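You operate a simulated robot arm through the tools that you are given. There is no shell and no other tool. Be economical: measure what you need, move in short steps, check, and stop when the job is done.

You are at the controls of a simulated two-armed robot. One attempt, no reset.

## Task
Hold the drain tray on the balance bench steady with one hand and put the marker lamp in it with the other.

Only the result counts: the job must be done as asked and must still hold three seconds after the hand-in. Knocking over, shifting, dropping, spilling or breaking anything else fails it.

## Robot
Two 7-joint arms with two-finger parallel grippers on one trunk, on a base that drives. Base frame: it is fixed to the floor where the robot stands at the start and does not move with it; the origin is under the middle of the robot, x ahead of it, y to its left, z up. Units: mm, rad, N and s.
The left shoulder is at the start at [60, 147, 543], the right one opposite. With the tool pointing down near the work surface each hand reaches from about 100 to 520 mm from the robot's upright axis, wherever it stands, measured 20 degrees to its own side. Places, roughly: drain tray [3000, -2000, 1000]. Payload 3.43 kg a hand.
The tool frame of a hand sits at the grasp point between the pads (the TCP): z along the fingers, y along the line on which they close. The tips reach 30 mm beyond it. Largest opening 94 mm; finger width 28, thickness 10; the body of the gripper, 50 by 96 mm, starts 55 mm behind the TCP.
Orientation is that of the tool frame in the base frame, as a unit quaternion [x, y, z, w]. With the fingers straight down and closing along the base's y, the tool's x points along the base's -x, its y along +y and its z along -z.

## Interface
- The arms move only by the tool send_rows. It takes "left_motion", "right_motion" or both (then of equal length, played together; a hand with none holds still); each is a list of rows, each a list of 7 numbers: the shift along the base's x, y, z in cm, then the turn, a rotation vector about the base's x, y, z in rad, then the opening, from 0 (shut) to 1 (fully open). In form: [[tx, ty, tz, ax, ay, az, hand], ...]. A call has 1 to 10 rows; each row shifts and turns the commanded pose from where the row before left it. Rows are played at 5 a second. More than 50 mm and 0.15 rad between two rows, or a gripper value outside its range, and nothing of the call is played. A pose out of reach is approached as far as the arm can. The call stops where the force on the tool passes 40 N (or 10 N more than at its start, if that is more) or the arm is blocked; 0.2 s more then pass. The fingers move at their own pace (about 72 mm/s each) and stop on an object; they squeeze with about 35 N. The grip force told is the motor's: it shows also when the fingers shut on nothing. Time passes only in rows, and 0.2 s behind the last, so rows that do not move let the fingers close. The reply holds the time, the measured pose of the TCP, the force on the tool along the base axes, the opening and the grip force, in the units named above and with some noise, with the torque about the TCP (base axes, N m) and any sound that the robot's microphone picked up.
- Cameras (640 x 400 px; columns grow to the right, rows downward): "scene" is now at [44.8, -31.2, 1209.9]; the picture's right is [-0.33, -0.94, 0.00], its down [-0.39, 0.14, -0.91] and it looks along [0.86, -0.30, -0.42] (base axes); focal length 252 px, centre (320, 200). "left" rides on the left gripper at [76, -14, -103] in its tool frame; the picture's right is [0.18, 0.98, 0.00], its down [-0.75, 0.14, -0.64] and it looks along [-0.63, 0.12, 0.77] (tool axes); focal length 243 px, centre (320, 200). "right" rides on the right gripper at [76, 14, -103] in its tool frame; the picture's right is [-0.18, 0.98, 0.00], its down [-0.75, -0.14, -0.64] and it looks along [-0.63, -0.12, 0.77] (tool axes); focal length 243 px, centre (320, 200). There is no depth. A picture from a camera that has moved, and an enlarged one, comes with that camera's place and axes in the base frame and with its lens. The place of the scene camera against the robot may be out by one fixed shift of up to 25 mm in any direction.
- snapshot(camera): a new picture of that camera. The clock stands still meanwhile.
- move_column(by): slides the trunk up (or, below 0, down) by that many mm; the arms and the scene camera ride with it, the base frame stays. It gives what a move gives, with no picture.
- steer(legs): drives the robot by 1 to 6 legs, each [ahead, left, turn to the left] in mm, mm and rad, along the robot's own axes; the way and the turn of a leg run together, so that a leg with both is an arc; at most 1500 mm and 3.142 rad a leg. The arms and the cameras ride along, it lands a little off, and it stops where it bumps. It gives what a move gives.
- head_to(pan, tilt): turns the head with the scene camera to pan (to the left, within 1.501 rad either way) and tilt (down, from -0.506 to 1.204), counted from straight ahead of the robot. It gives what a move gives.
- zoom(camera, box): a new picture of the part [left, top, right, bottom] of that camera's present view, enlarged. The clock stands still meanwhile.
- job_done(): hands the job in; it is judged then, once.

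Work in short steps. Places have to be worked out from the pictures, the camera data and where the tool is seen: move nearer, look again, correct. Check each grasp and each placing, and mend what went wrong. You have 120 turns and 108 pictures in all, those below and enlarged ones among them. Open the grippers and draw the arms clear of the work before you hand the job in, unless the task says otherwise; then end with one line.

The tools are called after "Request:" by a JSON object that holds its "api" and its "payload". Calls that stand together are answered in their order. send_rows: Moves the arms, as the interface text tells. Its arguments: {"type":"object","properties":{"left_motion":{"type":"array","items":{"type":"array","items":{"type":"number"}}},"right_motion":{"type":"array","items":{"type":"array","items":{"type":"number"}}}},"required":[]} The other tools are called the same way: move_column (by) slides the trunk up or down; steer (legs) drives the base; head_to (pan, tilt) turns the head that bears the scene camera; snapshot (camera) takes a picture; zoom (camera, box) takes an enlarged picture of a part of a camera's view; job_done () hands the job in.

At the start:

```text
clock: 0.0
left_ee_pos: [309.7, 33.1, 998.7]
left_orientation: [-0.001, 1.0, 0.0, 0.001]
left_ft_force: [-0.5, 0.5, -0.9]
left_torque: [0.04, -0.02, 0.01]
left_finger_gap: 94.0
left_finger_force: 0.0
right_ee_pos: [291.8, -246.4, 999.4]
right_orientation: [0.0, 1.0, 0.001, 0.0]
right_ft_force: [0.2, 0.2, -0.5]
right_torque: [0.0, 0.02, 0.01]
right_finger_gap: 94.0
right_finger_force: 0.0
trunk travel left (down, up): [-250.0, 0.0]
robot x, y, heading: [-4.2, 1.9, 0.0]
head pan, tilt: [-0.34, 0.429]
```

scene: 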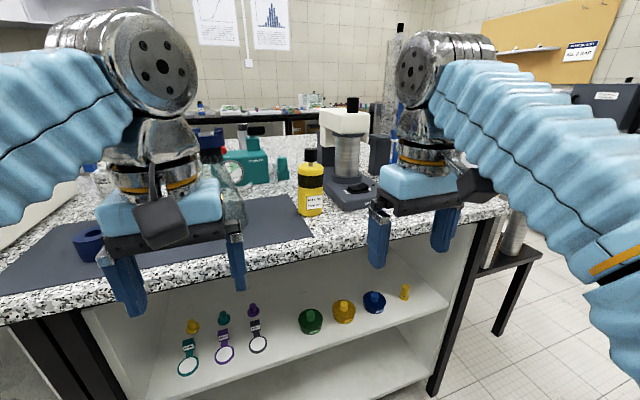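
right: 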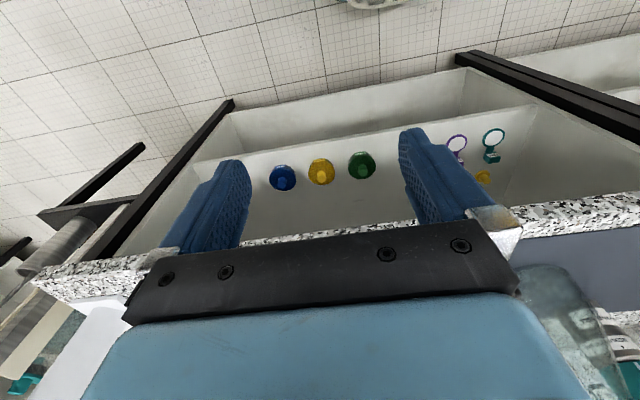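
left: 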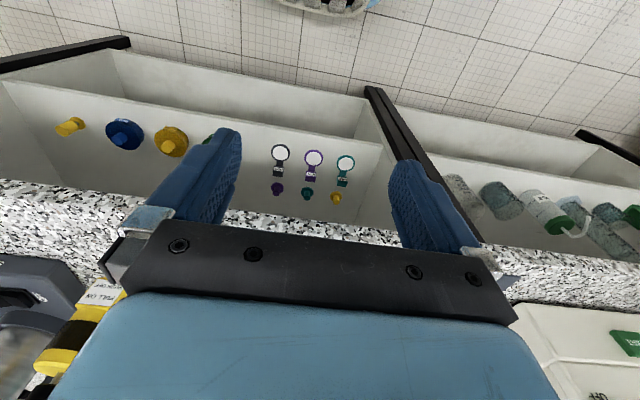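

The arms stand in front of a bench and the tray is far off at [3000,-2000]. I look around with the head first to find the way and the lamp.

Request:
{"api": "head_to", "payload": {"pan": -0.6, "tilt": 0.15}}

Request:
{"api": "snapshot", "payload": {"camera": "scene"}}

Request:
{"api": "head_to", "payload": {"pan": -1.4, "tilt": 0.4}}

Request:
{"api": "snapshot", "payload": {"camera": "scene"}}

Request:
{"api": "head_to", "payload": {"pan": 0.9, "tilt": 0.4}}

Request:
{"api": "snapshot", "payload": {"camera": "scene"}}

```text
clock: 0.8
left_ee_pos: [310.3, 32.3, 999.9]
left_orientation: [0.0, 1.0, -0.001, 0.0]
left_ft_force: [-0.4, -0.2, -1.2]
left_torque: [0.03, 0.01, 0.01]
left_finger_gap: 94.2
left_finger_force: 0.0
right_ee_pos: [291.4, -247.2, 1000.1]
right_orientation: [0.0, 1.0, 0.0, 0.0]
right_ft_force: [0.1, 0.2, 1.3]
right_torque: [-0.01, 0.03, -0.01]
right_finger_gap: 94.1
right_finger_force: 0.2
trunk travel left (down, up): [-250.0, 0.0]
robot x, y, heading: [-1.1, -0.8, 0.004]
head pan, tilt: [-0.6, 0.15]
```

```text
104 pictures are left
camera scene: at [34.4, -52.7, 1235.8], right [-0.56, -0.83, 0.0], down [-0.12, 0.08, -0.99], along [0.82, -0.56, -0.15], focal length 252 px, centre (320, 200)
```

scene: 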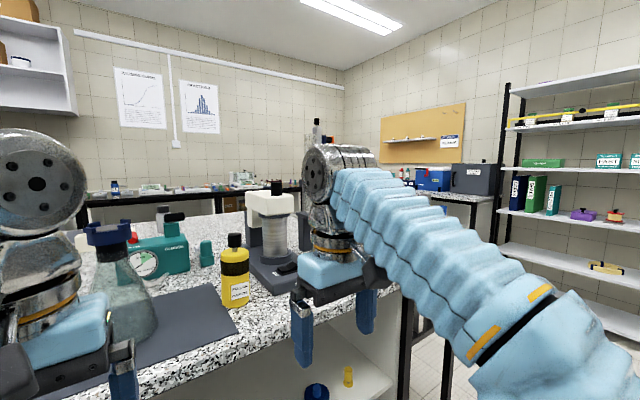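

```text
clock: 1.9
left_ee_pos: [309.7, 33.1, 999.8]
left_orientation: [0.0, 1.0, 0.0, 0.001]
left_ft_force: [0.0, -0.4, 0.7]
left_torque: [-0.01, 0.0, 0.0]
left_finger_gap: 94.1
left_finger_force: 0.0
right_ee_pos: [290.4, -247.0, 999.1]
right_orientation: [0.0, 1.0, 0.0, 0.001]
right_ft_force: [-0.1, -0.1, -0.4]
right_torque: [0.01, -0.02, -0.01]
right_finger_gap: 94.1
right_finger_force: 0.0
trunk travel left (down, up): [-250.0, 0.0]
robot x, y, heading: [-2.1, 1.5, 0.002]
head pan, tilt: [-1.4, 0.4]
```

```text
103 pictures are left
camera scene: at [-26.3, -91.6, 1212.6], right [-0.99, -0.17, 0.0], down [-0.07, 0.38, -0.92], along [0.16, -0.91, -0.39], focal length 252 px, centre (320, 200)
```

scene: 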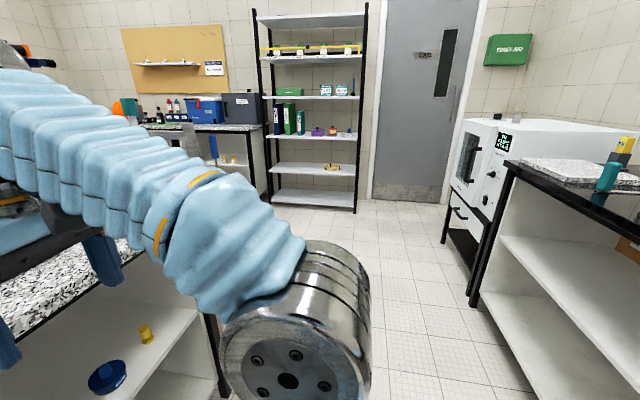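

```text
clock: 4.0
left_ee_pos: [309.6, 33.7, 999.8]
left_orientation: [0.001, 1.0, -0.002, 0.001]
left_ft_force: [0.1, -0.3, 0.2]
left_torque: [0.01, 0.0, 0.0]
left_finger_gap: 93.9
left_finger_force: 0.1
right_ee_pos: [290.5, -245.4, 999.4]
right_orientation: [0.0, 1.0, 0.0, 0.001]
right_ft_force: [0.7, 0.0, -0.1]
right_torque: [-0.01, 0.02, -0.02]
right_finger_gap: 94.4
right_finger_force: 0.0
trunk travel left (down, up): [-250.0, 0.0]
robot x, y, heading: [0.7, 3.5, -0.0]
head pan, tilt: [0.901, 0.4]
```

```text
102 pictures are left
camera scene: at [15.5, 72.2, 1212.6], right [0.78, -0.62, 0.0], down [-0.24, -0.3, -0.92], along [0.57, 0.72, -0.39], focal length 252 px, centre (320, 200)
```

scene: 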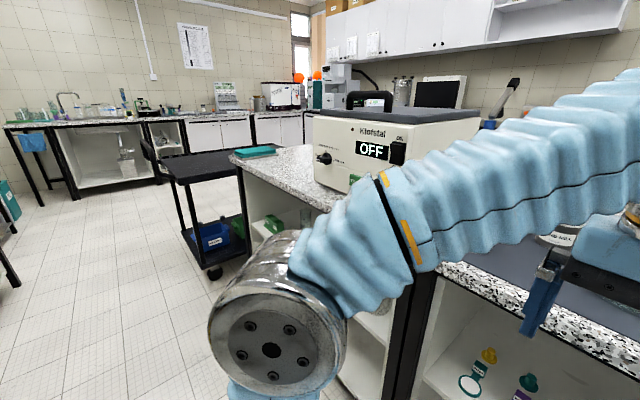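

The tray must be behind the central bench towards the far corner. I back off, strafe right past the bench's end, and look again.

Request:
{"api": "steer", "payload": {"legs": [[-250, 0, 0], [0, -1250, 0]]}}

Request:
{"api": "head_to", "payload": {"pan": -0.1, "tilt": 0.2}}

Request:
{"api": "snapshot", "payload": {"camera": "scene"}}

```text
clock: 11.7
left_ee_pos: [44.6, -1214.1, 999.6]
left_orientation: [0.014, 1.0, -0.001, 0.001]
left_ft_force: [0.2, 0.7, -0.8]
left_torque: [-0.01, 0.02, 0.0]
left_finger_gap: 93.9
left_finger_force: 0.0
right_ee_pos: [18.5, -1492.9, 999.3]
right_orientation: [0.014, 1.0, 0.0, 0.001]
right_ft_force: [0.4, 0.5, 0.4]
right_torque: [0.03, 0.02, 0.03]
right_finger_gap: 94.1
right_finger_force: 0.0
trunk travel left (down, up): [-250.0, 0.0]
robot x, y, heading: [-262.3, -1239.4, -0.03]
head pan, tilt: [0.901, 0.4]
```

```text
clock: 13.0
left_ee_pos: [43.8, -1213.4, 1000.3]
left_orientation: [0.013, 1.0, -0.001, 0.001]
left_ft_force: [-0.2, 0.2, 0.1]
left_torque: [0.03, 0.0, 0.01]
left_finger_gap: 93.9
left_finger_force: 0.0
right_ee_pos: [18.1, -1493.1, 999.6]
right_orientation: [0.014, 1.0, 0.0, 0.001]
right_ft_force: [-0.2, 0.2, 0.9]
right_torque: [-0.01, 0.0, 0.03]
right_finger_gap: 94.0
right_finger_force: 0.0
trunk travel left (down, up): [-250.0, 0.0]
robot x, y, heading: [-265.2, -1236.7, -0.027]
head pan, tilt: [-0.099, 0.201]
```

```text
101 pictures are left
camera scene: at [-215.8, -1249.8, 1231.1], right [-0.13, -0.99, 0.0], down [-0.2, 0.03, -0.98], along [0.97, -0.12, -0.2], focal length 252 px, centre (320, 200)
```

scene: 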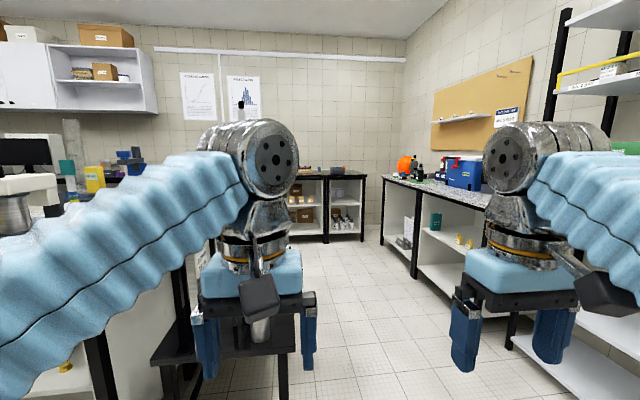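

The aisle is open; the target position falls on the far black bench around column 345. I zoom there and on the right-hand bench.

Request:
{"api": "zoom", "payload": {"camera": "scene", "box": [280, 140, 380, 202]}}

Request:
{"api": "zoom", "payload": {"camera": "scene", "box": [380, 140, 500, 215]}}

```text
6.40 times, centred on (330, 171) of scene
camera zoom: at [-215.8, -1249.8, 1231.1], right [-0.13, -0.99, 0.0], down [-0.2, 0.03, -0.98], along [0.97, -0.12, -0.2], focal length 1616 px, centre (256, 386)
```

zoom: 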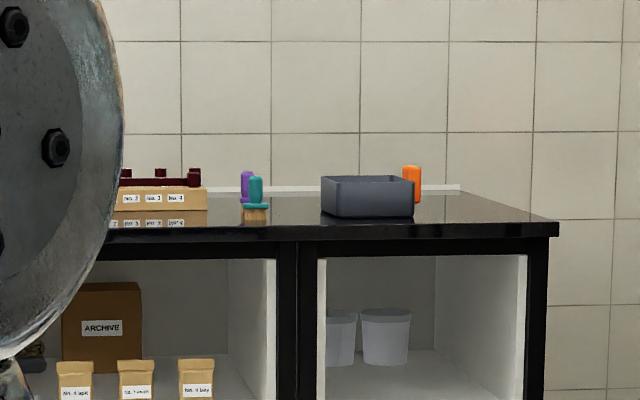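

```text
5.33 times, centred on (440, 178) of scene
camera zoom: at [-215.8, -1249.8, 1231.1], right [-0.13, -0.99, 0.0], down [-0.2, 0.03, -0.98], along [0.97, -0.12, -0.2], focal length 1347 px, centre (-320, 320)
```

zoom: 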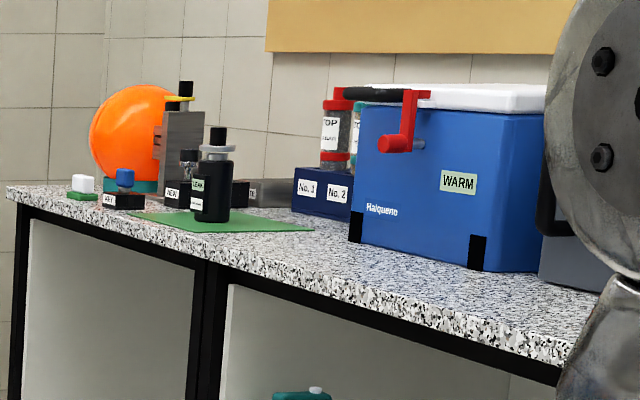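

The grey tray is visible on the far black bench, and the aisle runs between y≈-1150 and -2370. I drive down its middle, and look again closer.

Request:
{"api": "steer", "payload": {"legs": [[0, -530, 0.03], [1500, 0, 0], [450, 0, 0]]}}

Request:
{"api": "head_to", "payload": {"pan": 0.0, "tilt": 0.25}}

Request:
{"api": "snapshot", "payload": {"camera": "scene"}}

Request:
{"api": "head_to", "payload": {"pan": -1.1, "tilt": 0.3}}

Request:
{"api": "snapshot", "payload": {"camera": "scene"}}

```text
clock: 25.3
left_ee_pos: [1959.3, -1747.7, 999.6]
left_orientation: [0.001, 1.0, -0.001, 0.002]
left_ft_force: [0.3, 0.2, -0.1]
left_torque: [0.02, -0.02, 0.02]
left_finger_gap: 94.2
left_finger_force: 0.1
right_ee_pos: [1939.4, -2028.2, 1000.2]
right_orientation: [0.001, 1.0, 0.0, 0.0]
right_ft_force: [0.0, -0.6, 0.1]
right_torque: [0.0, 0.01, 0.0]
right_finger_gap: 94.1
right_finger_force: 0.1
trunk travel left (down, up): [-250.0, 0.0]
robot x, y, heading: [1645.7, -1785.4, -0.0]
head pan, tilt: [-0.099, 0.201]
```

```text
clock: 25.9
left_ee_pos: [1958.0, -1746.8, 999.7]
left_orientation: [0.001, 1.0, -0.001, 0.0]
left_ft_force: [0.9, -0.2, 0.4]
left_torque: [-0.02, -0.01, -0.01]
left_finger_gap: 94.1
left_finger_force: 0.0
right_ee_pos: [1938.6, -2026.7, 999.8]
right_orientation: [0.002, 1.0, 0.0, 0.001]
right_ft_force: [0.0, -0.7, 0.3]
right_torque: [-0.02, 0.01, 0.0]
right_finger_gap: 94.2
right_finger_force: 0.0
trunk travel left (down, up): [-250.0, 0.0]
robot x, y, heading: [1646.0, -1778.6, -0.0]
head pan, tilt: [0.0, 0.25]
```

```text
98 pictures are left
camera scene: at [1700.2, -1780.4, 1226.6], right [0.0, -1.0, 0.0], down [-0.25, 0.0, -0.97], along [0.97, 0.0, -0.25], focal length 252 px, centre (320, 200)
```

scene: 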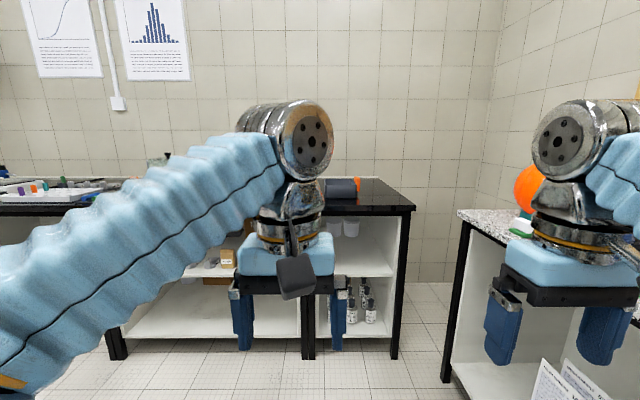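

```text
clock: 27.3
left_ee_pos: [1959.5, -1747.3, 1000.6]
left_orientation: [0.001, 1.0, -0.001, 0.001]
left_ft_force: [-1.0, 0.3, 0.4]
left_torque: [-0.05, 0.0, -0.02]
left_finger_gap: 94.0
left_finger_force: 0.1
right_ee_pos: [1939.9, -2027.6, 1000.0]
right_orientation: [0.0, 1.0, 0.0, 0.001]
right_ft_force: [0.6, 0.6, -0.7]
right_torque: [0.0, 0.02, 0.04]
right_finger_gap: 93.8
right_finger_force: 0.1
trunk travel left (down, up): [-250.0, 0.0]
robot x, y, heading: [1648.2, -1780.1, -0.004]
head pan, tilt: [-1.1, 0.3]
```

```text
97 pictures are left
camera scene: at [1649.1, -1863.4, 1221.9], right [-0.89, -0.45, 0.0], down [-0.13, 0.26, -0.96], along [0.43, -0.85, -0.3], focal length 252 px, centre (320, 200)
```

scene: 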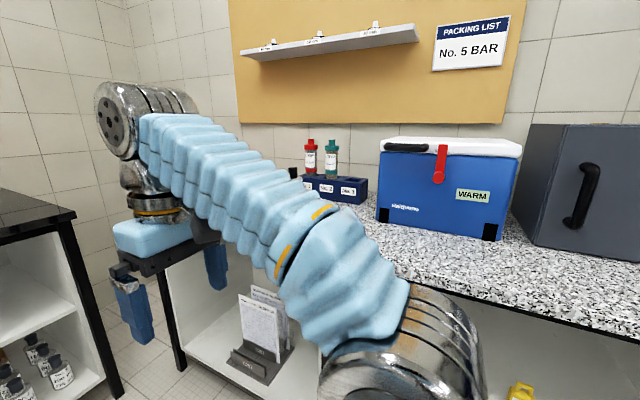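

I zoom on the balance bench's content from here, with the head back ahead and slightly left.

Request:
{"api": "head_to", "payload": {"pan": 0.25, "tilt": 0.25}}

Request:
{"api": "zoom", "payload": {"camera": "scene", "box": [0, 120, 240, 270]}}

Request:
{"api": "zoom", "payload": {"camera": "scene", "box": [330, 140, 490, 240]}}

```text
clock: 28.8
left_ee_pos: [1958.3, -1747.1, 999.1]
left_orientation: [0.001, 1.0, 0.0, 0.0]
left_ft_force: [-0.4, 0.9, 0.6]
left_torque: [-0.04, 0.0, -0.03]
left_finger_gap: 93.7
left_finger_force: 0.0
right_ee_pos: [1939.6, -2027.1, 1000.0]
right_orientation: [0.001, 1.0, 0.0, 0.0]
right_ft_force: [-0.9, 0.6, -0.3]
right_torque: [0.0, -0.01, -0.03]
right_finger_gap: 94.4
right_finger_force: 0.0
trunk travel left (down, up): [-250.0, 0.0]
robot x, y, heading: [1649.5, -1784.2, -0.001]
head pan, tilt: [0.25, 0.25]
```

```text
2.67 times, centred on (120, 195) of scene
camera zoom: at [1697.4, -1757.4, 1226.6], right [0.24, -0.97, 0.0], down [-0.24, -0.06, -0.97], along [0.94, 0.24, -0.25], focal length 674 px, centre (853, 213)
```

zoom: 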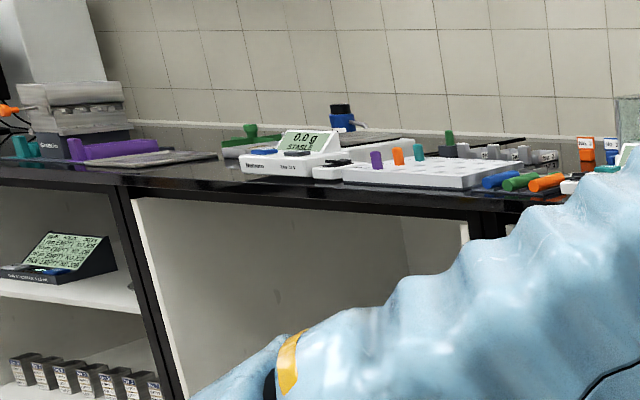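

```text
4.00 times, centred on (410, 190) of scene
camera zoom: at [1697.4, -1757.4, 1226.6], right [0.24, -0.97, 0.0], down [-0.24, -0.06, -0.97], along [0.94, 0.24, -0.25], focal length 1010 px, centre (-40, 240)
```

zoom: 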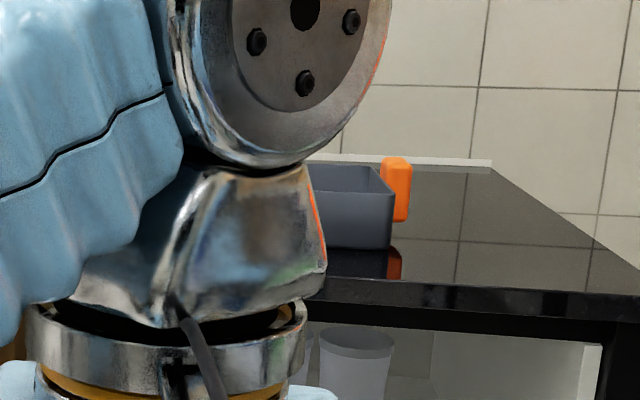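

Elbows block the view. I lower and spread both hands here, in the open aisle, to clear the camera's view.

Request:
{"api": "send_rows", "payload": {"left_motion": [[0, 3, -4, 0, 0, 0, 1], [0, 3, -4, 0, 0, 0, 1], [0, 3, -4, 0, 0, 0, 1], [0, 3, -4, 0, 0, 0, 1], [0, 3, -4, 0, 0, 0, 1], [0, 0, -5, 0, 0, 0, 1]], "right_motion": [[0, -3, -4, 0, 0, 0, 1], [0, -3, -4, 0, 0, 0, 1], [0, -3, -4, 0, 0, 0, 1], [0, -3, -4, 0, 0, 0, 1], [0, -3, -4, 0, 0, 0, 1], [0, 0, -5, 0, 0, 0, 1]]}}

Request:
{"api": "snapshot", "payload": {"camera": "scene"}}

```text
clock: 30.2
left_ee_pos: [1959.8, -1595.6, 747.5]
left_orientation: [0.001, 1.0, -0.001, 0.001]
left_ft_force: [0.5, 0.1, -0.1]
left_torque: [-0.02, -0.02, 0.02]
left_finger_gap: 93.9
left_finger_force: 0.0
right_ee_pos: [1937.9, -2175.3, 746.3]
right_orientation: [0.0, 1.0, -0.001, 0.001]
right_ft_force: [0.6, 0.8, -0.4]
right_torque: [-0.02, 0.0, 0.05]
right_finger_gap: 94.1
right_finger_force: 0.0
trunk travel left (down, up): [-250.0, 0.0]
robot x, y, heading: [1647.8, -1777.5, -0.0]
head pan, tilt: [0.25, 0.25]
```

```text
94 pictures are left
camera scene: at [1697.1, -1757.2, 1226.7], right [0.24, -0.97, 0.0], down [-0.24, -0.06, -0.97], along [0.94, 0.24, -0.25], focal length 252 px, centre (320, 200)
```

scene: 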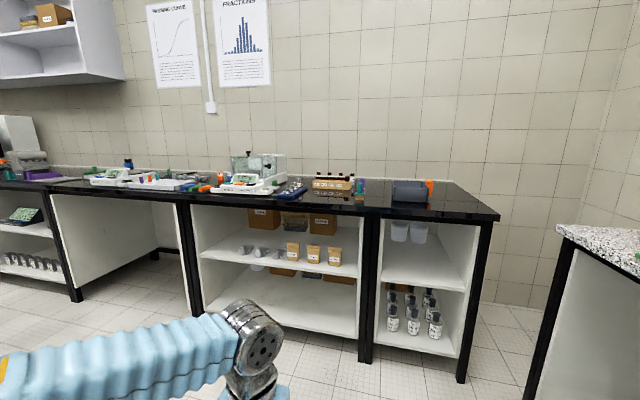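

Great clear view. I zoom on the bench items.

Request:
{"api": "zoom", "payload": {"camera": "scene", "box": [200, 145, 328, 225]}}

Request:
{"api": "zoom", "payload": {"camera": "scene", "box": [310, 160, 470, 260]}}

Request:
{"api": "zoom", "payload": {"camera": "scene", "box": [72, 140, 216, 230]}}

```text
5.00 times, centred on (264, 185) of scene
camera zoom: at [1697.1, -1757.2, 1226.7], right [0.24, -0.97, 0.0], down [-0.24, -0.06, -0.97], along [0.94, 0.24, -0.25], focal length 1263 px, centre (600, 275)
```

zoom: 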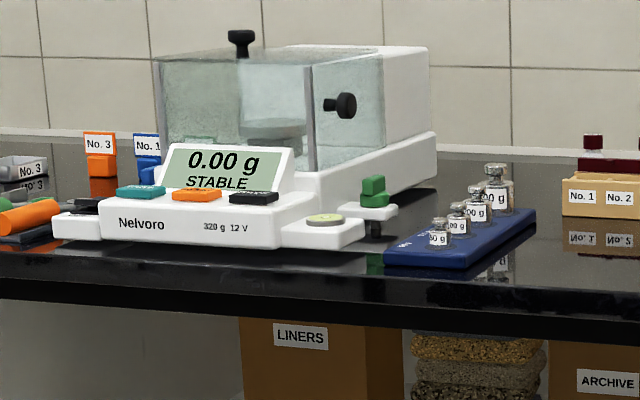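

```text
4.00 times, centred on (390, 210) of scene
camera zoom: at [1697.1, -1757.2, 1226.7], right [0.24, -0.97, 0.0], down [-0.24, -0.06, -0.97], along [0.94, 0.24, -0.25], focal length 1010 px, centre (40, 160)
```

zoom: 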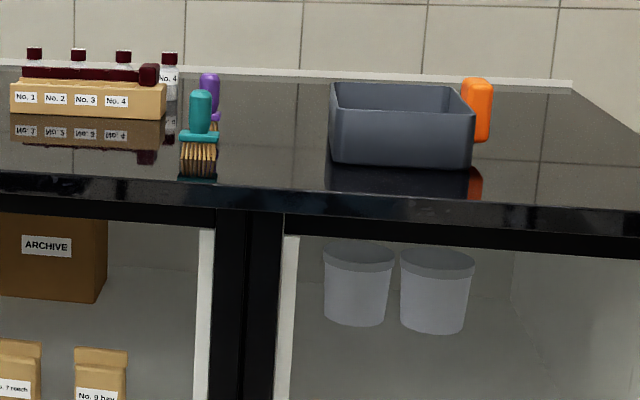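

```text
4.44 times, centred on (144, 185) of scene
camera zoom: at [1697.1, -1757.2, 1226.7], right [0.24, -0.97, 0.0], down [-0.24, -0.06, -0.97], along [0.94, 0.24, -0.25], focal length 1122 px, centre (1102, 267)
```

zoom: 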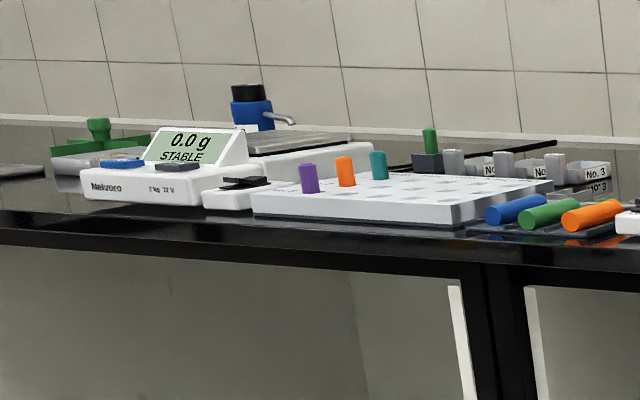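

None of these is clearly a lamp yet. I look at the right-hand bench and the far left.

Request:
{"api": "head_to", "payload": {"pan": -0.7, "tilt": 0.3}}

Request:
{"api": "snapshot", "payload": {"camera": "scene"}}

Request:
{"api": "head_to", "payload": {"pan": 1.0, "tilt": 0.2}}

Request:
{"api": "snapshot", "payload": {"camera": "scene"}}

```text
clock: 31.4
left_ee_pos: [1960.4, -1595.9, 747.7]
left_orientation: [0.001, 1.0, -0.001, 0.001]
left_ft_force: [0.3, 0.2, -0.4]
left_torque: [0.0, -0.01, 0.03]
left_finger_gap: 93.9
left_finger_force: 0.1
right_ee_pos: [1939.3, -2174.6, 747.9]
right_orientation: [0.0, 1.0, 0.0, 0.001]
right_ft_force: [-0.2, 0.1, 0.1]
right_torque: [0.03, 0.01, 0.02]
right_finger_gap: 94.0
right_finger_force: 0.1
trunk travel left (down, up): [-250.0, 0.0]
robot x, y, heading: [1649.2, -1777.1, -0.002]
head pan, tilt: [-0.7, 0.3]
```

```text
90 pictures are left
camera scene: at [1678.2, -1840.4, 1221.9], right [-0.65, -0.76, 0.0], down [-0.23, 0.19, -0.96], along [0.73, -0.62, -0.3], focal length 252 px, centre (320, 200)
```

scene: 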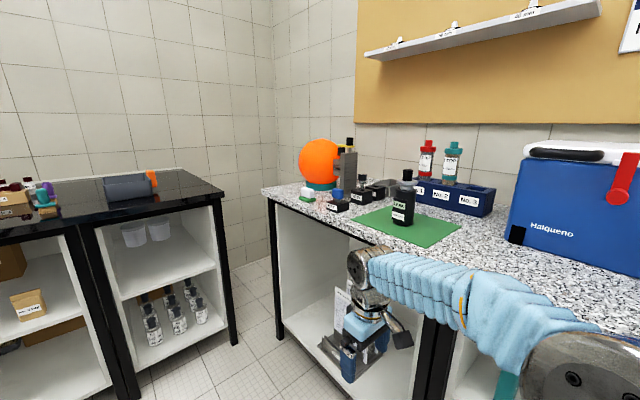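

```text
clock: 33.1
left_ee_pos: [1960.6, -1596.0, 748.8]
left_orientation: [0.0, 1.0, -0.001, 0.001]
left_ft_force: [-0.4, 0.3, 0.4]
left_torque: [0.0, 0.03, 0.02]
left_finger_gap: 94.1
left_finger_force: 0.0
right_ee_pos: [1940.2, -2174.2, 746.8]
right_orientation: [0.001, 1.0, 0.0, 0.002]
right_ft_force: [-0.2, -0.1, 0.4]
right_torque: [0.0, 0.0, 0.03]
right_finger_gap: 94.2
right_finger_force: 0.0
trunk travel left (down, up): [-250.0, 0.0]
robot x, y, heading: [1651.4, -1780.1, -0.0]
head pan, tilt: [1.0, 0.201]
```

```text
89 pictures are left
camera scene: at [1657.4, -1701.9, 1231.2], right [0.84, -0.54, 0.0], down [-0.11, -0.17, -0.98], along [0.53, 0.82, -0.2], focal length 252 px, centre (320, 200)
```

scene: 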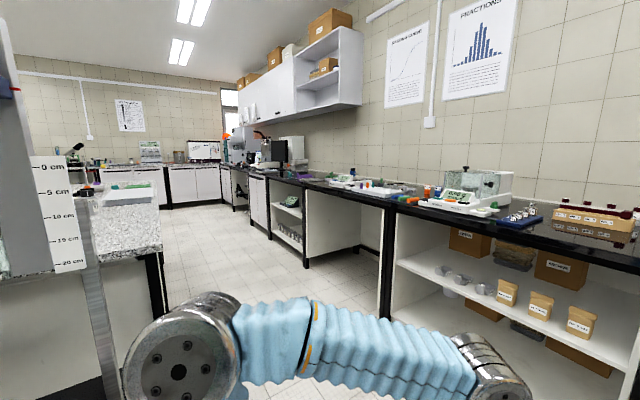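

I zoom into the globe region.

Request:
{"api": "head_to", "payload": {"pan": -0.7, "tilt": 0.3}}

Request:
{"api": "zoom", "payload": {"camera": "scene", "box": [280, 125, 440, 225]}}

Request:
{"api": "zoom", "payload": {"camera": "scene", "box": [0, 160, 176, 270]}}

```text
clock: 34.9
left_ee_pos: [1960.6, -1595.4, 748.3]
left_orientation: [0.0, 1.0, 0.0, 0.001]
left_ft_force: [-0.5, 0.2, 0.2]
left_torque: [0.0, 0.0, 0.04]
left_finger_gap: 94.0
left_finger_force: 0.1
right_ee_pos: [1939.3, -2174.6, 747.5]
right_orientation: [0.001, 1.0, -0.001, 0.0]
right_ft_force: [-0.2, 0.1, -0.9]
right_torque: [0.0, 0.01, -0.01]
right_finger_gap: 93.6
right_finger_force: 0.1
trunk travel left (down, up): [-250.0, 0.0]
robot x, y, heading: [1649.4, -1779.9, -0.001]
head pan, tilt: [-0.7, 0.3]
```

```text
4.00 times, centred on (360, 175) of scene
camera zoom: at [1678.2, -1840.4, 1221.9], right [-0.65, -0.76, 0.0], down [-0.23, 0.19, -0.96], along [0.73, -0.62, -0.3], focal length 1010 px, centre (160, 300)
```

zoom: 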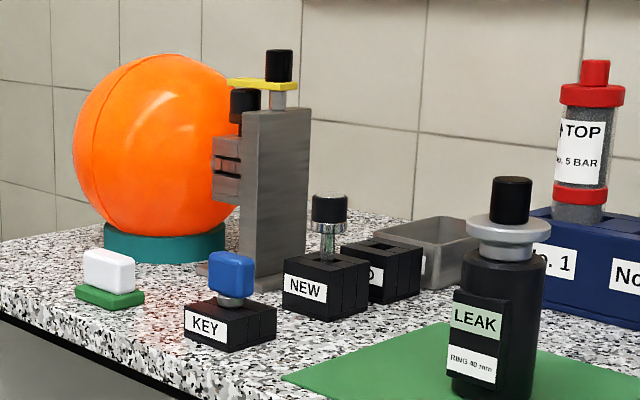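

```text
3.64 times, centred on (88, 215) of scene
camera zoom: at [1678.2, -1840.4, 1221.9], right [-0.65, -0.76, 0.0], down [-0.23, 0.19, -0.96], along [0.73, -0.62, -0.3], focal length 918 px, centre (1164, 146)
```

zoom: 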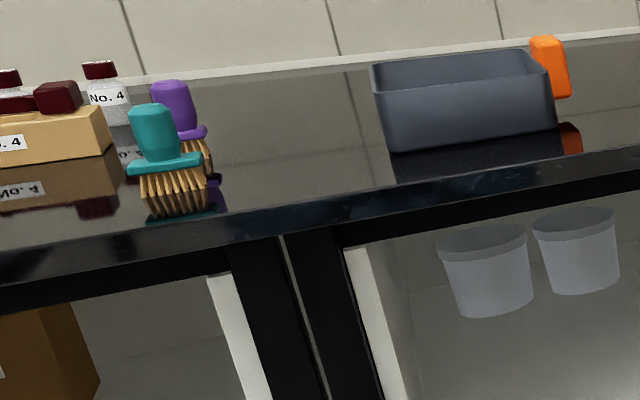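

The globe is too big to be it for sure; I check the other parts of the room, zooming in the leftward view.

Request:
{"api": "head_to", "payload": {"pan": 1.0, "tilt": 0.2}}

Request:
{"api": "zoom", "payload": {"camera": "scene", "box": [200, 120, 340, 208]}}

Request:
{"api": "zoom", "payload": {"camera": "scene", "box": [40, 125, 200, 225]}}

Request:
{"api": "zoom", "payload": {"camera": "scene", "box": [310, 150, 470, 250]}}

```text
clock: 36.6
left_ee_pos: [1960.1, -1595.8, 747.8]
left_orientation: [0.002, 1.0, -0.001, 0.001]
left_ft_force: [-0.5, 0.3, 0.8]
left_torque: [0.03, -0.03, -0.03]
left_finger_gap: 93.7
left_finger_force: 0.1
right_ee_pos: [1939.2, -2175.2, 748.9]
right_orientation: [0.002, 1.0, -0.001, 0.002]
right_ft_force: [-0.2, -1.4, 0.4]
right_torque: [0.01, 0.0, 0.02]
right_finger_gap: 93.8
right_finger_force: 0.0
trunk travel left (down, up): [-250.0, 0.0]
robot x, y, heading: [1650.7, -1779.5, -0.002]
head pan, tilt: [1.0, 0.201]
```

```text
4.55 times, centred on (270, 164) of scene
camera zoom: at [1657.4, -1701.9, 1231.2], right [0.84, -0.54, 0.0], down [-0.11, -0.17, -0.98], along [0.53, 0.82, -0.2], focal length 1148 px, centre (547, 364)
```

zoom: 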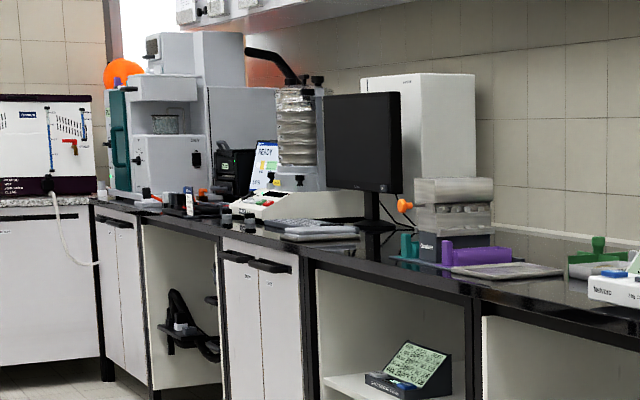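

```text
4.00 times, centred on (120, 175) of scene
camera zoom: at [1657.4, -1701.9, 1231.2], right [0.84, -0.54, 0.0], down [-0.11, -0.17, -0.98], along [0.53, 0.82, -0.2], focal length 1010 px, centre (1120, 300)
```

zoom: 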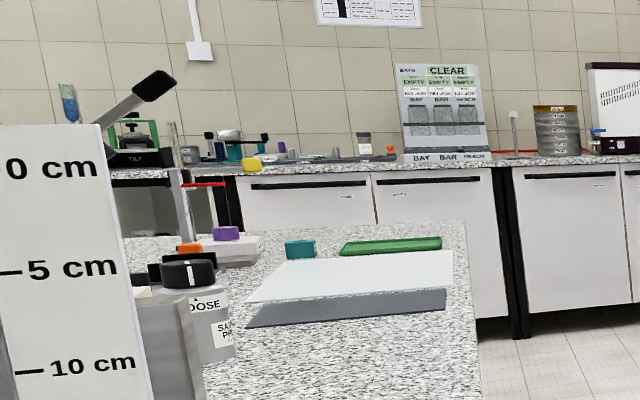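

```text
4.00 times, centred on (390, 200) of scene
camera zoom: at [1657.4, -1701.9, 1231.2], right [0.84, -0.54, 0.0], down [-0.11, -0.17, -0.98], along [0.53, 0.82, -0.2], focal length 1010 px, centre (40, 200)
```

zoom: 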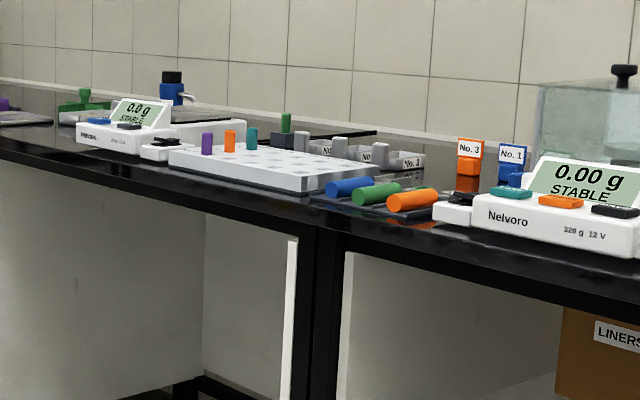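

The balance bench front edge is about x≈2780 and the tray about [3000,-1885]. I drive closer to see what stands behind the tray and beside it.

Request:
{"api": "steer", "payload": {"legs": [[550, -50, 0]]}}

Request:
{"api": "head_to", "payload": {"pan": 0.0, "tilt": 0.45}}

Request:
{"api": "snapshot", "payload": {"camera": "scene"}}

```text
clock: 39.7
left_ee_pos: [2500.7, -1647.3, 747.2]
left_orientation: [0.002, 1.0, -0.001, 0.001]
left_ft_force: [0.0, -1.1, -0.5]
left_torque: [0.01, 0.02, 0.02]
left_finger_gap: 94.0
left_finger_force: 0.1
right_ee_pos: [2480.5, -2226.0, 746.9]
right_orientation: [0.001, 1.0, 0.001, 0.002]
right_ft_force: [0.6, 0.0, -0.5]
right_torque: [-0.02, 0.02, 0.0]
right_finger_gap: 93.8
right_finger_force: 0.0
trunk travel left (down, up): [-250.0, 0.0]
robot x, y, heading: [2187.3, -1829.3, 0.0]
head pan, tilt: [1.0, 0.201]
```

```text
clock: 41.0
left_ee_pos: [2500.9, -1648.9, 747.2]
left_orientation: [0.002, 1.0, -0.002, 0.0]
left_ft_force: [0.6, 0.4, 0.1]
left_torque: [-0.01, -0.02, -0.02]
left_finger_gap: 93.8
left_finger_force: 0.1
right_ee_pos: [2480.4, -2228.0, 747.4]
right_orientation: [0.001, 1.0, 0.0, 0.001]
right_ft_force: [0.0, -0.2, -0.6]
right_torque: [0.01, -0.01, 0.03]
right_finger_gap: 93.9
right_finger_force: 0.1
trunk travel left (down, up): [-250.0, 0.0]
robot x, y, heading: [2193.6, -1831.2, -0.003]
head pan, tilt: [0.0, 0.45]
```

```text
83 pictures are left
camera scene: at [2239.4, -1832.7, 1208.0], right [0.0, -1.0, 0.0], down [-0.44, 0.0, -0.9], along [0.9, 0.0, -0.44], focal length 252 px, centre (320, 200)
```

scene: 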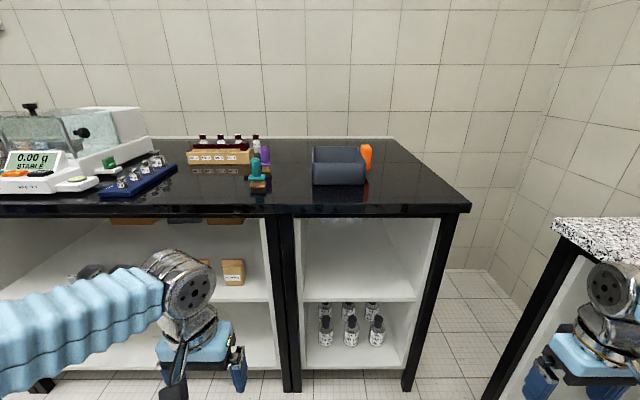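

Request:
{"api": "zoom", "payload": {"camera": "scene", "box": [290, 135, 402, 205]}}

Request:
{"api": "zoom", "payload": {"camera": "scene", "box": [180, 125, 300, 200]}}

```text
5.71 times, centred on (346, 170) of scene
camera zoom: at [2239.4, -1832.7, 1208.0], right [0.0, -1.0, 0.0], down [-0.44, 0.0, -0.9], along [0.9, 0.0, -0.44], focal length 1443 px, centre (171, 371)
```

zoom: 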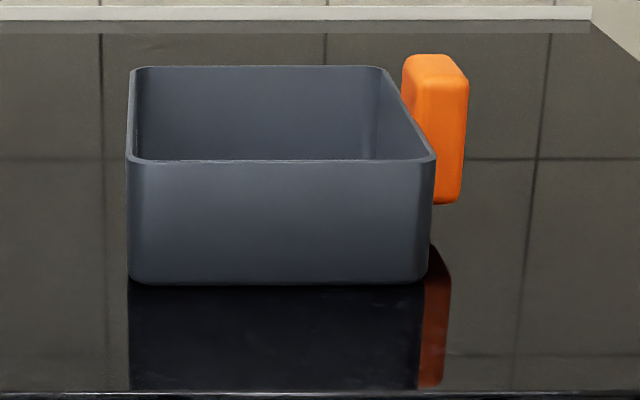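

```text
5.33 times, centred on (240, 162) of scene
camera zoom: at [2239.4, -1832.7, 1208.0], right [0.0, -1.0, 0.0], down [-0.44, 0.0, -0.9], along [0.9, 0.0, -0.44], focal length 1347 px, centre (747, 400)
```

zoom: 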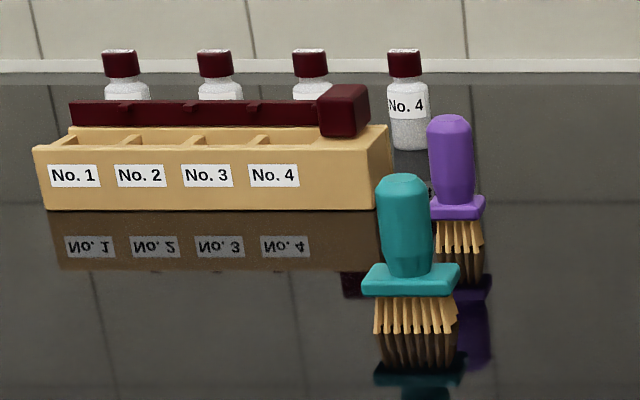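

The orange block is the tray's handle, so the right hand will hold that. The lamp is elsewhere; I strafe left along the bench to examine the other items.

Request:
{"api": "steer", "payload": {"legs": [[0, 800, 0]]}}

Request:
{"api": "head_to", "payload": {"pan": 0.2, "tilt": 0.45}}

Request:
{"api": "snapshot", "payload": {"camera": "scene"}}

Request:
{"api": "head_to", "payload": {"pan": 1.45, "tilt": 0.4}}

Request:
{"api": "snapshot", "payload": {"camera": "scene"}}

```text
clock: 45.4
left_ee_pos: [2492.4, -827.2, 747.4]
left_orientation: [-0.007, 1.0, -0.001, 0.001]
left_ft_force: [-0.4, -0.1, 0.3]
left_torque: [0.03, -0.02, -0.02]
left_finger_gap: 93.8
left_finger_force: 0.0
right_ee_pos: [2480.9, -1406.8, 746.4]
right_orientation: [-0.008, 1.0, 0.0, 0.0]
right_ft_force: [-1.5, 0.5, 0.4]
right_torque: [-0.03, -0.02, 0.03]
right_finger_gap: 93.9
right_finger_force: 0.1
trunk travel left (down, up): [-250.0, 0.0]
robot x, y, heading: [2183.3, -1018.6, 0.011]
head pan, tilt: [0.0, 0.45]
```

```text
clock: 46.1
left_ee_pos: [2493.8, -828.9, 747.2]
left_orientation: [-0.007, 1.0, -0.001, 0.001]
left_ft_force: [-0.6, 0.1, -0.7]
left_torque: [0.01, -0.05, -0.04]
left_finger_gap: 94.1
left_finger_force: 0.0
right_ee_pos: [2481.7, -1406.3, 746.6]
right_orientation: [-0.008, 1.0, 0.0, 0.001]
right_ft_force: [1.1, 0.6, -0.6]
right_torque: [-0.01, 0.04, 0.0]
right_finger_gap: 94.0
right_finger_force: 0.1
trunk travel left (down, up): [-250.0, 0.0]
robot x, y, heading: [2186.0, -1018.0, 0.012]
head pan, tilt: [0.201, 0.45]
```

```text
80 pictures are left
camera scene: at [2232.5, -998.3, 1207.9], right [0.21, -0.98, 0.0], down [-0.43, -0.09, -0.9], along [0.88, 0.19, -0.44], focal length 252 px, centre (320, 200)
```

scene: 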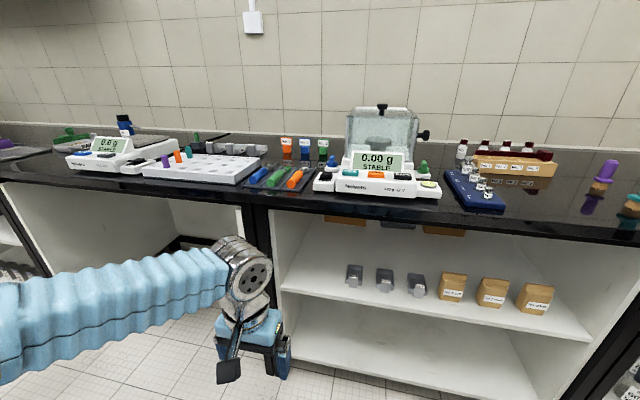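

```text
clock: 47.5
left_ee_pos: [2492.8, -827.6, 748.2]
left_orientation: [-0.009, 1.0, -0.001, 0.0]
left_ft_force: [0.6, -0.2, 0.9]
left_torque: [0.01, 0.02, 0.03]
left_finger_gap: 94.0
left_finger_force: 0.0
right_ee_pos: [2482.0, -1406.1, 746.6]
right_orientation: [-0.008, 1.0, -0.001, 0.001]
right_ft_force: [1.0, 0.6, 1.2]
right_torque: [-0.02, -0.05, 0.04]
right_finger_gap: 93.8
right_finger_force: 0.1
trunk travel left (down, up): [-250.0, 0.0]
robot x, y, heading: [2186.1, -1016.9, 0.015]
head pan, tilt: [1.45, 0.4]
```

```text
79 pictures are left
camera scene: at [2152.5, -925.7, 1212.6], right [0.99, -0.11, 0.0], down [-0.04, -0.39, -0.92], along [0.1, 0.92, -0.39], focal length 252 px, centre (320, 200)
```

scene: 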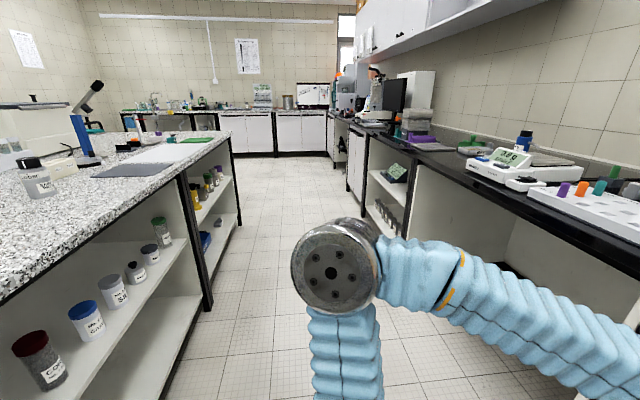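

Request:
{"api": "zoom", "payload": {"camera": "scene", "box": [330, 60, 490, 160]}}

Request:
{"api": "zoom", "payload": {"camera": "scene", "box": [100, 80, 260, 180]}}

Request:
{"api": "zoom", "payload": {"camera": "scene", "box": [170, 130, 250, 270]}}

```text
4.00 times, centred on (410, 110) of scene
camera zoom: at [2152.5, -925.7, 1212.6], right [0.99, -0.11, 0.0], down [-0.04, -0.39, -0.92], along [0.1, 0.92, -0.39], focal length 1010 px, centre (-40, 560)
```

zoom: 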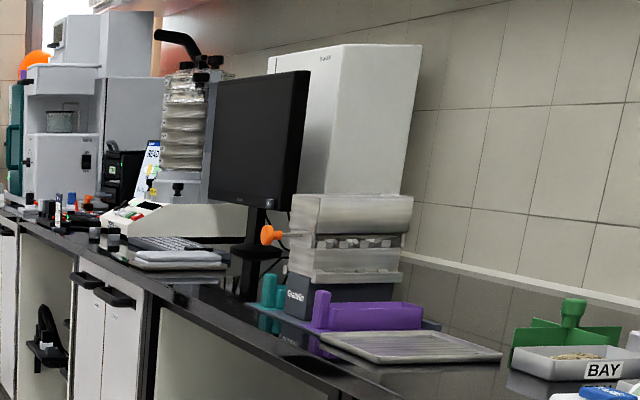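

```text
4.00 times, centred on (180, 130) of scene
camera zoom: at [2152.5, -925.7, 1212.6], right [0.99, -0.11, 0.0], down [-0.04, -0.39, -0.92], along [0.1, 0.92, -0.39], focal length 1010 px, centre (880, 480)
```

zoom: 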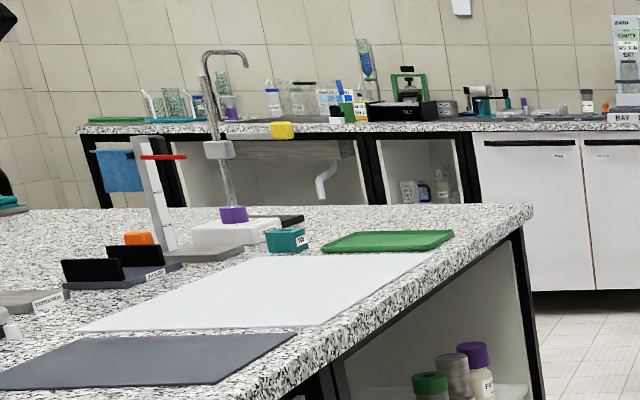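

```text
2.86 times, centred on (210, 200) of scene
camera zoom: at [2152.5, -925.7, 1212.6], right [0.99, -0.11, 0.0], down [-0.04, -0.39, -0.92], along [0.1, 0.92, -0.39], focal length 722 px, centre (634, 200)
```

zoom: 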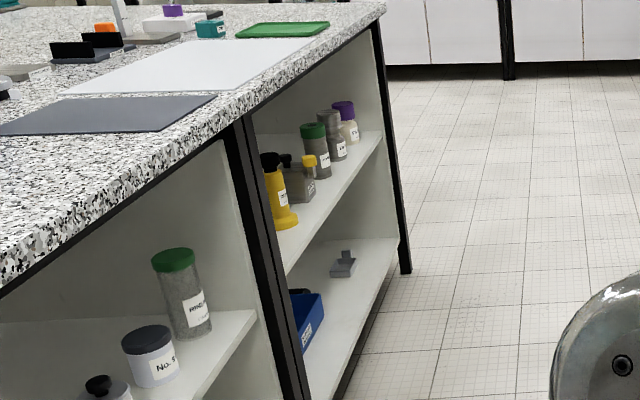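

A yellow object with a black cap on the central bench's shelf, and the labelled yellow-black bottle on the central bench near the start, are candidates. I drive further along and turn toward the central bench to see them.

Request:
{"api": "steer", "payload": {"legs": [[0, 750, 0], [0, 0, 1.5]]}}

Request:
{"api": "head_to", "payload": {"pan": 0.9, "tilt": 0.6}}

Request:
{"api": "snapshot", "payload": {"camera": "scene"}}

Request:
{"api": "head_to", "payload": {"pan": 1.4, "tilt": 0.2}}

Request:
{"api": "snapshot", "payload": {"camera": "scene"}}

```text
clock: 55.3
left_ee_pos: [2018.1, 77.6, 748.4]
left_orientation: [-0.676, 0.737, -0.001, 0.001]
left_ft_force: [0.0, -0.6, 0.4]
left_torque: [0.01, -0.02, 0.0]
left_finger_gap: 93.9
left_finger_force: 0.2
right_ee_pos: [2592.9, 7.0, 747.3]
right_orientation: [-0.675, 0.738, 0.0, 0.0]
right_ft_force: [0.5, 0.8, 0.1]
right_torque: [0.0, 0.03, -0.02]
right_finger_gap: 94.0
right_finger_force: 0.0
trunk travel left (down, up): [-250.0, 0.0]
robot x, y, heading: [2174.5, -246.3, 1.482]
head pan, tilt: [1.45, 0.4]
```

```text
clock: 56.2
left_ee_pos: [2017.4, 76.7, 748.1]
left_orientation: [-0.676, 0.737, 0.0, 0.001]
left_ft_force: [0.6, -0.2, 0.2]
left_torque: [0.02, -0.01, -0.02]
left_finger_gap: 93.8
left_finger_force: 0.0
right_ee_pos: [2593.3, 7.5, 747.4]
right_orientation: [-0.675, 0.738, 0.0, 0.001]
right_ft_force: [0.4, 0.0, 0.4]
right_torque: [0.03, 0.04, 0.04]
right_finger_gap: 93.9
right_finger_force: 0.1
trunk travel left (down, up): [-250.0, 0.0]
robot x, y, heading: [2173.9, -249.6, 1.487]
head pan, tilt: [0.901, 0.6]
```

```text
75 pictures are left
camera scene: at [2096.0, -217.6, 1194.4], right [0.69, 0.73, 0.0], down [0.41, -0.39, -0.83], along [-0.6, 0.57, -0.56], focal length 252 px, centre (320, 200)
```

scene: 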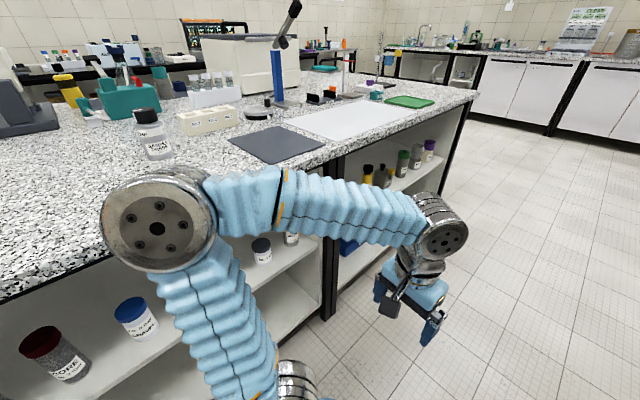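

```text
clock: 57.2
left_ee_pos: [2018.0, 78.5, 748.0]
left_orientation: [-0.676, 0.737, -0.001, 0.002]
left_ft_force: [0.6, 0.0, 0.2]
left_torque: [0.01, 0.02, 0.02]
left_finger_gap: 94.0
left_finger_force: 0.1
right_ee_pos: [2593.7, 6.1, 746.5]
right_orientation: [-0.675, 0.738, 0.001, 0.001]
right_ft_force: [1.5, 0.5, -0.1]
right_torque: [-0.04, 0.02, -0.03]
right_finger_gap: 94.2
right_finger_force: 0.1
trunk travel left (down, up): [-250.0, 0.0]
robot x, y, heading: [2175.2, -248.5, 1.477]
head pan, tilt: [1.4, 0.201]
```

```text
74 pictures are left
camera scene: at [2070.2, -254.4, 1231.1], right [0.26, 0.97, 0.0], down [0.19, -0.05, -0.98], along [-0.95, 0.25, -0.2], focal length 252 px, centre (320, 200)
```

scene: 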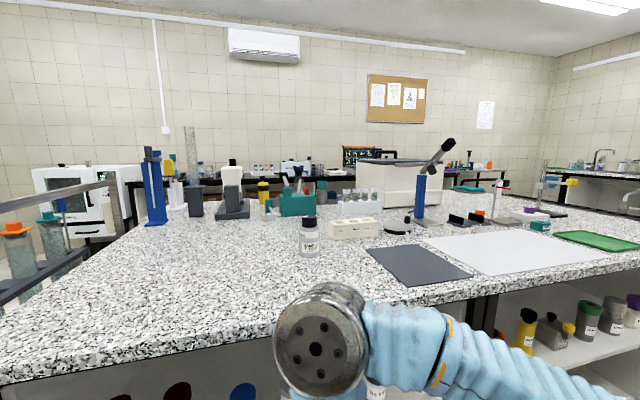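

Request:
{"api": "zoom", "payload": {"camera": "scene", "box": [490, 280, 640, 374]}}

Request:
{"api": "zoom", "payload": {"camera": "scene", "box": [20, 140, 220, 265]}}

Request:
{"api": "zoom", "payload": {"camera": "scene", "box": [210, 150, 400, 268]}}

Request:
{"api": "zoom", "payload": {"camera": "scene", "box": [440, 140, 640, 265]}}

```text
4.26 times, centred on (565, 327) of scene
camera zoom: at [2070.2, -254.4, 1231.1], right [0.26, 0.97, 0.0], down [0.19, -0.05, -0.98], along [-0.95, 0.25, -0.2], focal length 1075 px, centre (-723, -340)
```

zoom: 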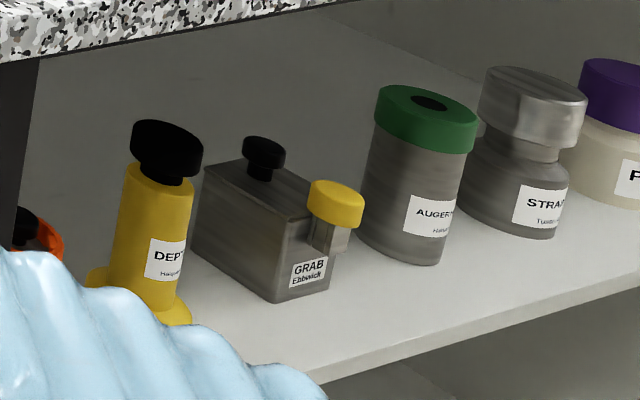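

```text
3.20 times, centred on (120, 202) of scene
camera zoom: at [2070.2, -254.4, 1231.1], right [0.26, 0.97, 0.0], down [0.19, -0.05, -0.98], along [-0.95, 0.25, -0.2], focal length 808 px, centre (960, 192)
```

zoom: 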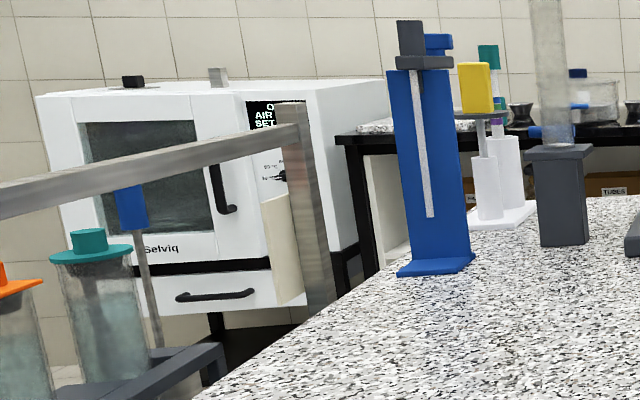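

```text
3.37 times, centred on (305, 209) of scene
camera zoom: at [2070.2, -254.4, 1231.1], right [0.26, 0.97, 0.0], down [0.19, -0.05, -0.98], along [-0.95, 0.25, -0.2], focal length 851 px, centre (370, 170)
```

zoom: 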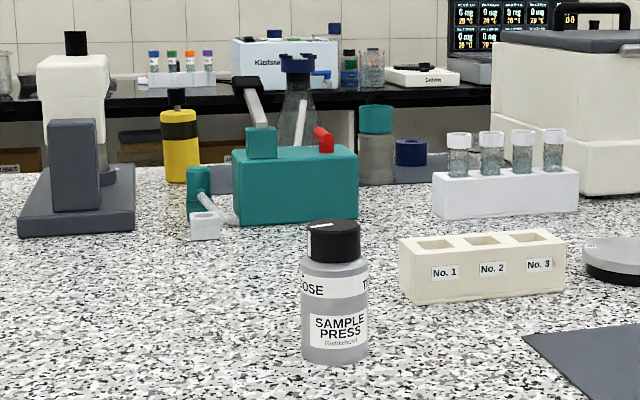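

```text
3.20 times, centred on (540, 202) of scene
camera zoom: at [2070.2, -254.4, 1231.1], right [0.26, 0.97, 0.0], down [0.19, -0.05, -0.98], along [-0.95, 0.25, -0.2], focal length 808 px, centre (-384, 192)
```

zoom: 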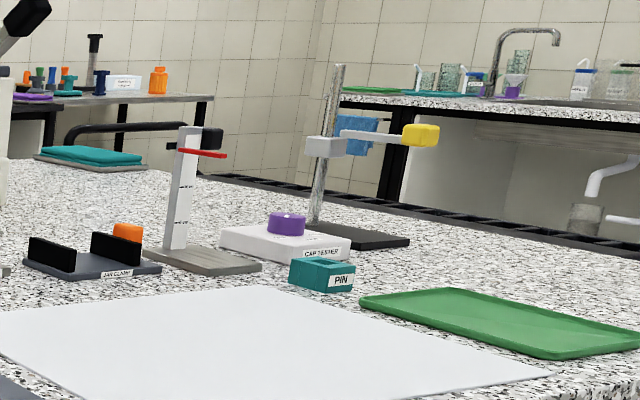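

The shelf has labelled vessels, and something orange/black hides behind the arm. I drive ahead 350 mm and look at the shelf squarely.

Request:
{"api": "steer", "payload": {"legs": [[500, 0, 0.09]]}}

Request:
{"api": "head_to", "payload": {"pan": 1.45, "tilt": 0.7}}

Request:
{"api": "snapshot", "payload": {"camera": "scene"}}

```text
clock: 60.1
left_ee_pos: [2003.7, 566.0, 747.2]
left_orientation: [0.712, -0.702, 0.0, -0.001]
left_ft_force: [-0.3, 0.2, -0.1]
left_torque: [-0.03, 0.0, 0.0]
left_finger_gap: 94.1
left_finger_force: 0.1
right_ee_pos: [2583.5, 556.0, 747.7]
right_orientation: [0.713, -0.701, 0.0, -0.001]
right_ft_force: [0.4, 0.4, 0.2]
right_torque: [-0.01, -0.03, 0.02]
right_finger_gap: 94.1
right_finger_force: 0.0
trunk travel left (down, up): [-250.0, 0.0]
robot x, y, heading: [2191.7, 261.1, 1.581]
head pan, tilt: [1.4, 0.201]
```

```text
clock: 61.1
left_ee_pos: [2003.3, 565.1, 748.3]
left_orientation: [0.712, -0.702, 0.0, -0.001]
left_ft_force: [-0.2, 0.1, 0.0]
left_torque: [0.03, -0.02, 0.02]
left_finger_gap: 94.1
left_finger_force: 0.1
right_ee_pos: [2583.8, 555.8, 747.6]
right_orientation: [0.712, -0.702, -0.001, 0.0]
right_ft_force: [-0.3, 0.1, -0.8]
right_torque: [0.0, -0.02, -0.02]
right_finger_gap: 94.0
right_finger_force: 0.1
trunk travel left (down, up): [-250.0, 0.0]
robot x, y, heading: [2196.2, 260.1, 1.589]
head pan, tilt: [1.45, 0.7]
```

```text
69 pictures are left
camera scene: at [2097.2, 236.8, 1185.8], right [0.1, 0.99, 0.0], down [0.64, -0.07, -0.77], along [-0.76, 0.08, -0.64], focal length 252 px, centre (320, 200)
```

scene: 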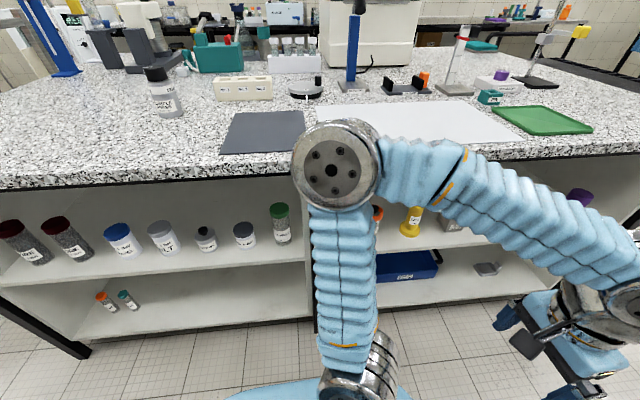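

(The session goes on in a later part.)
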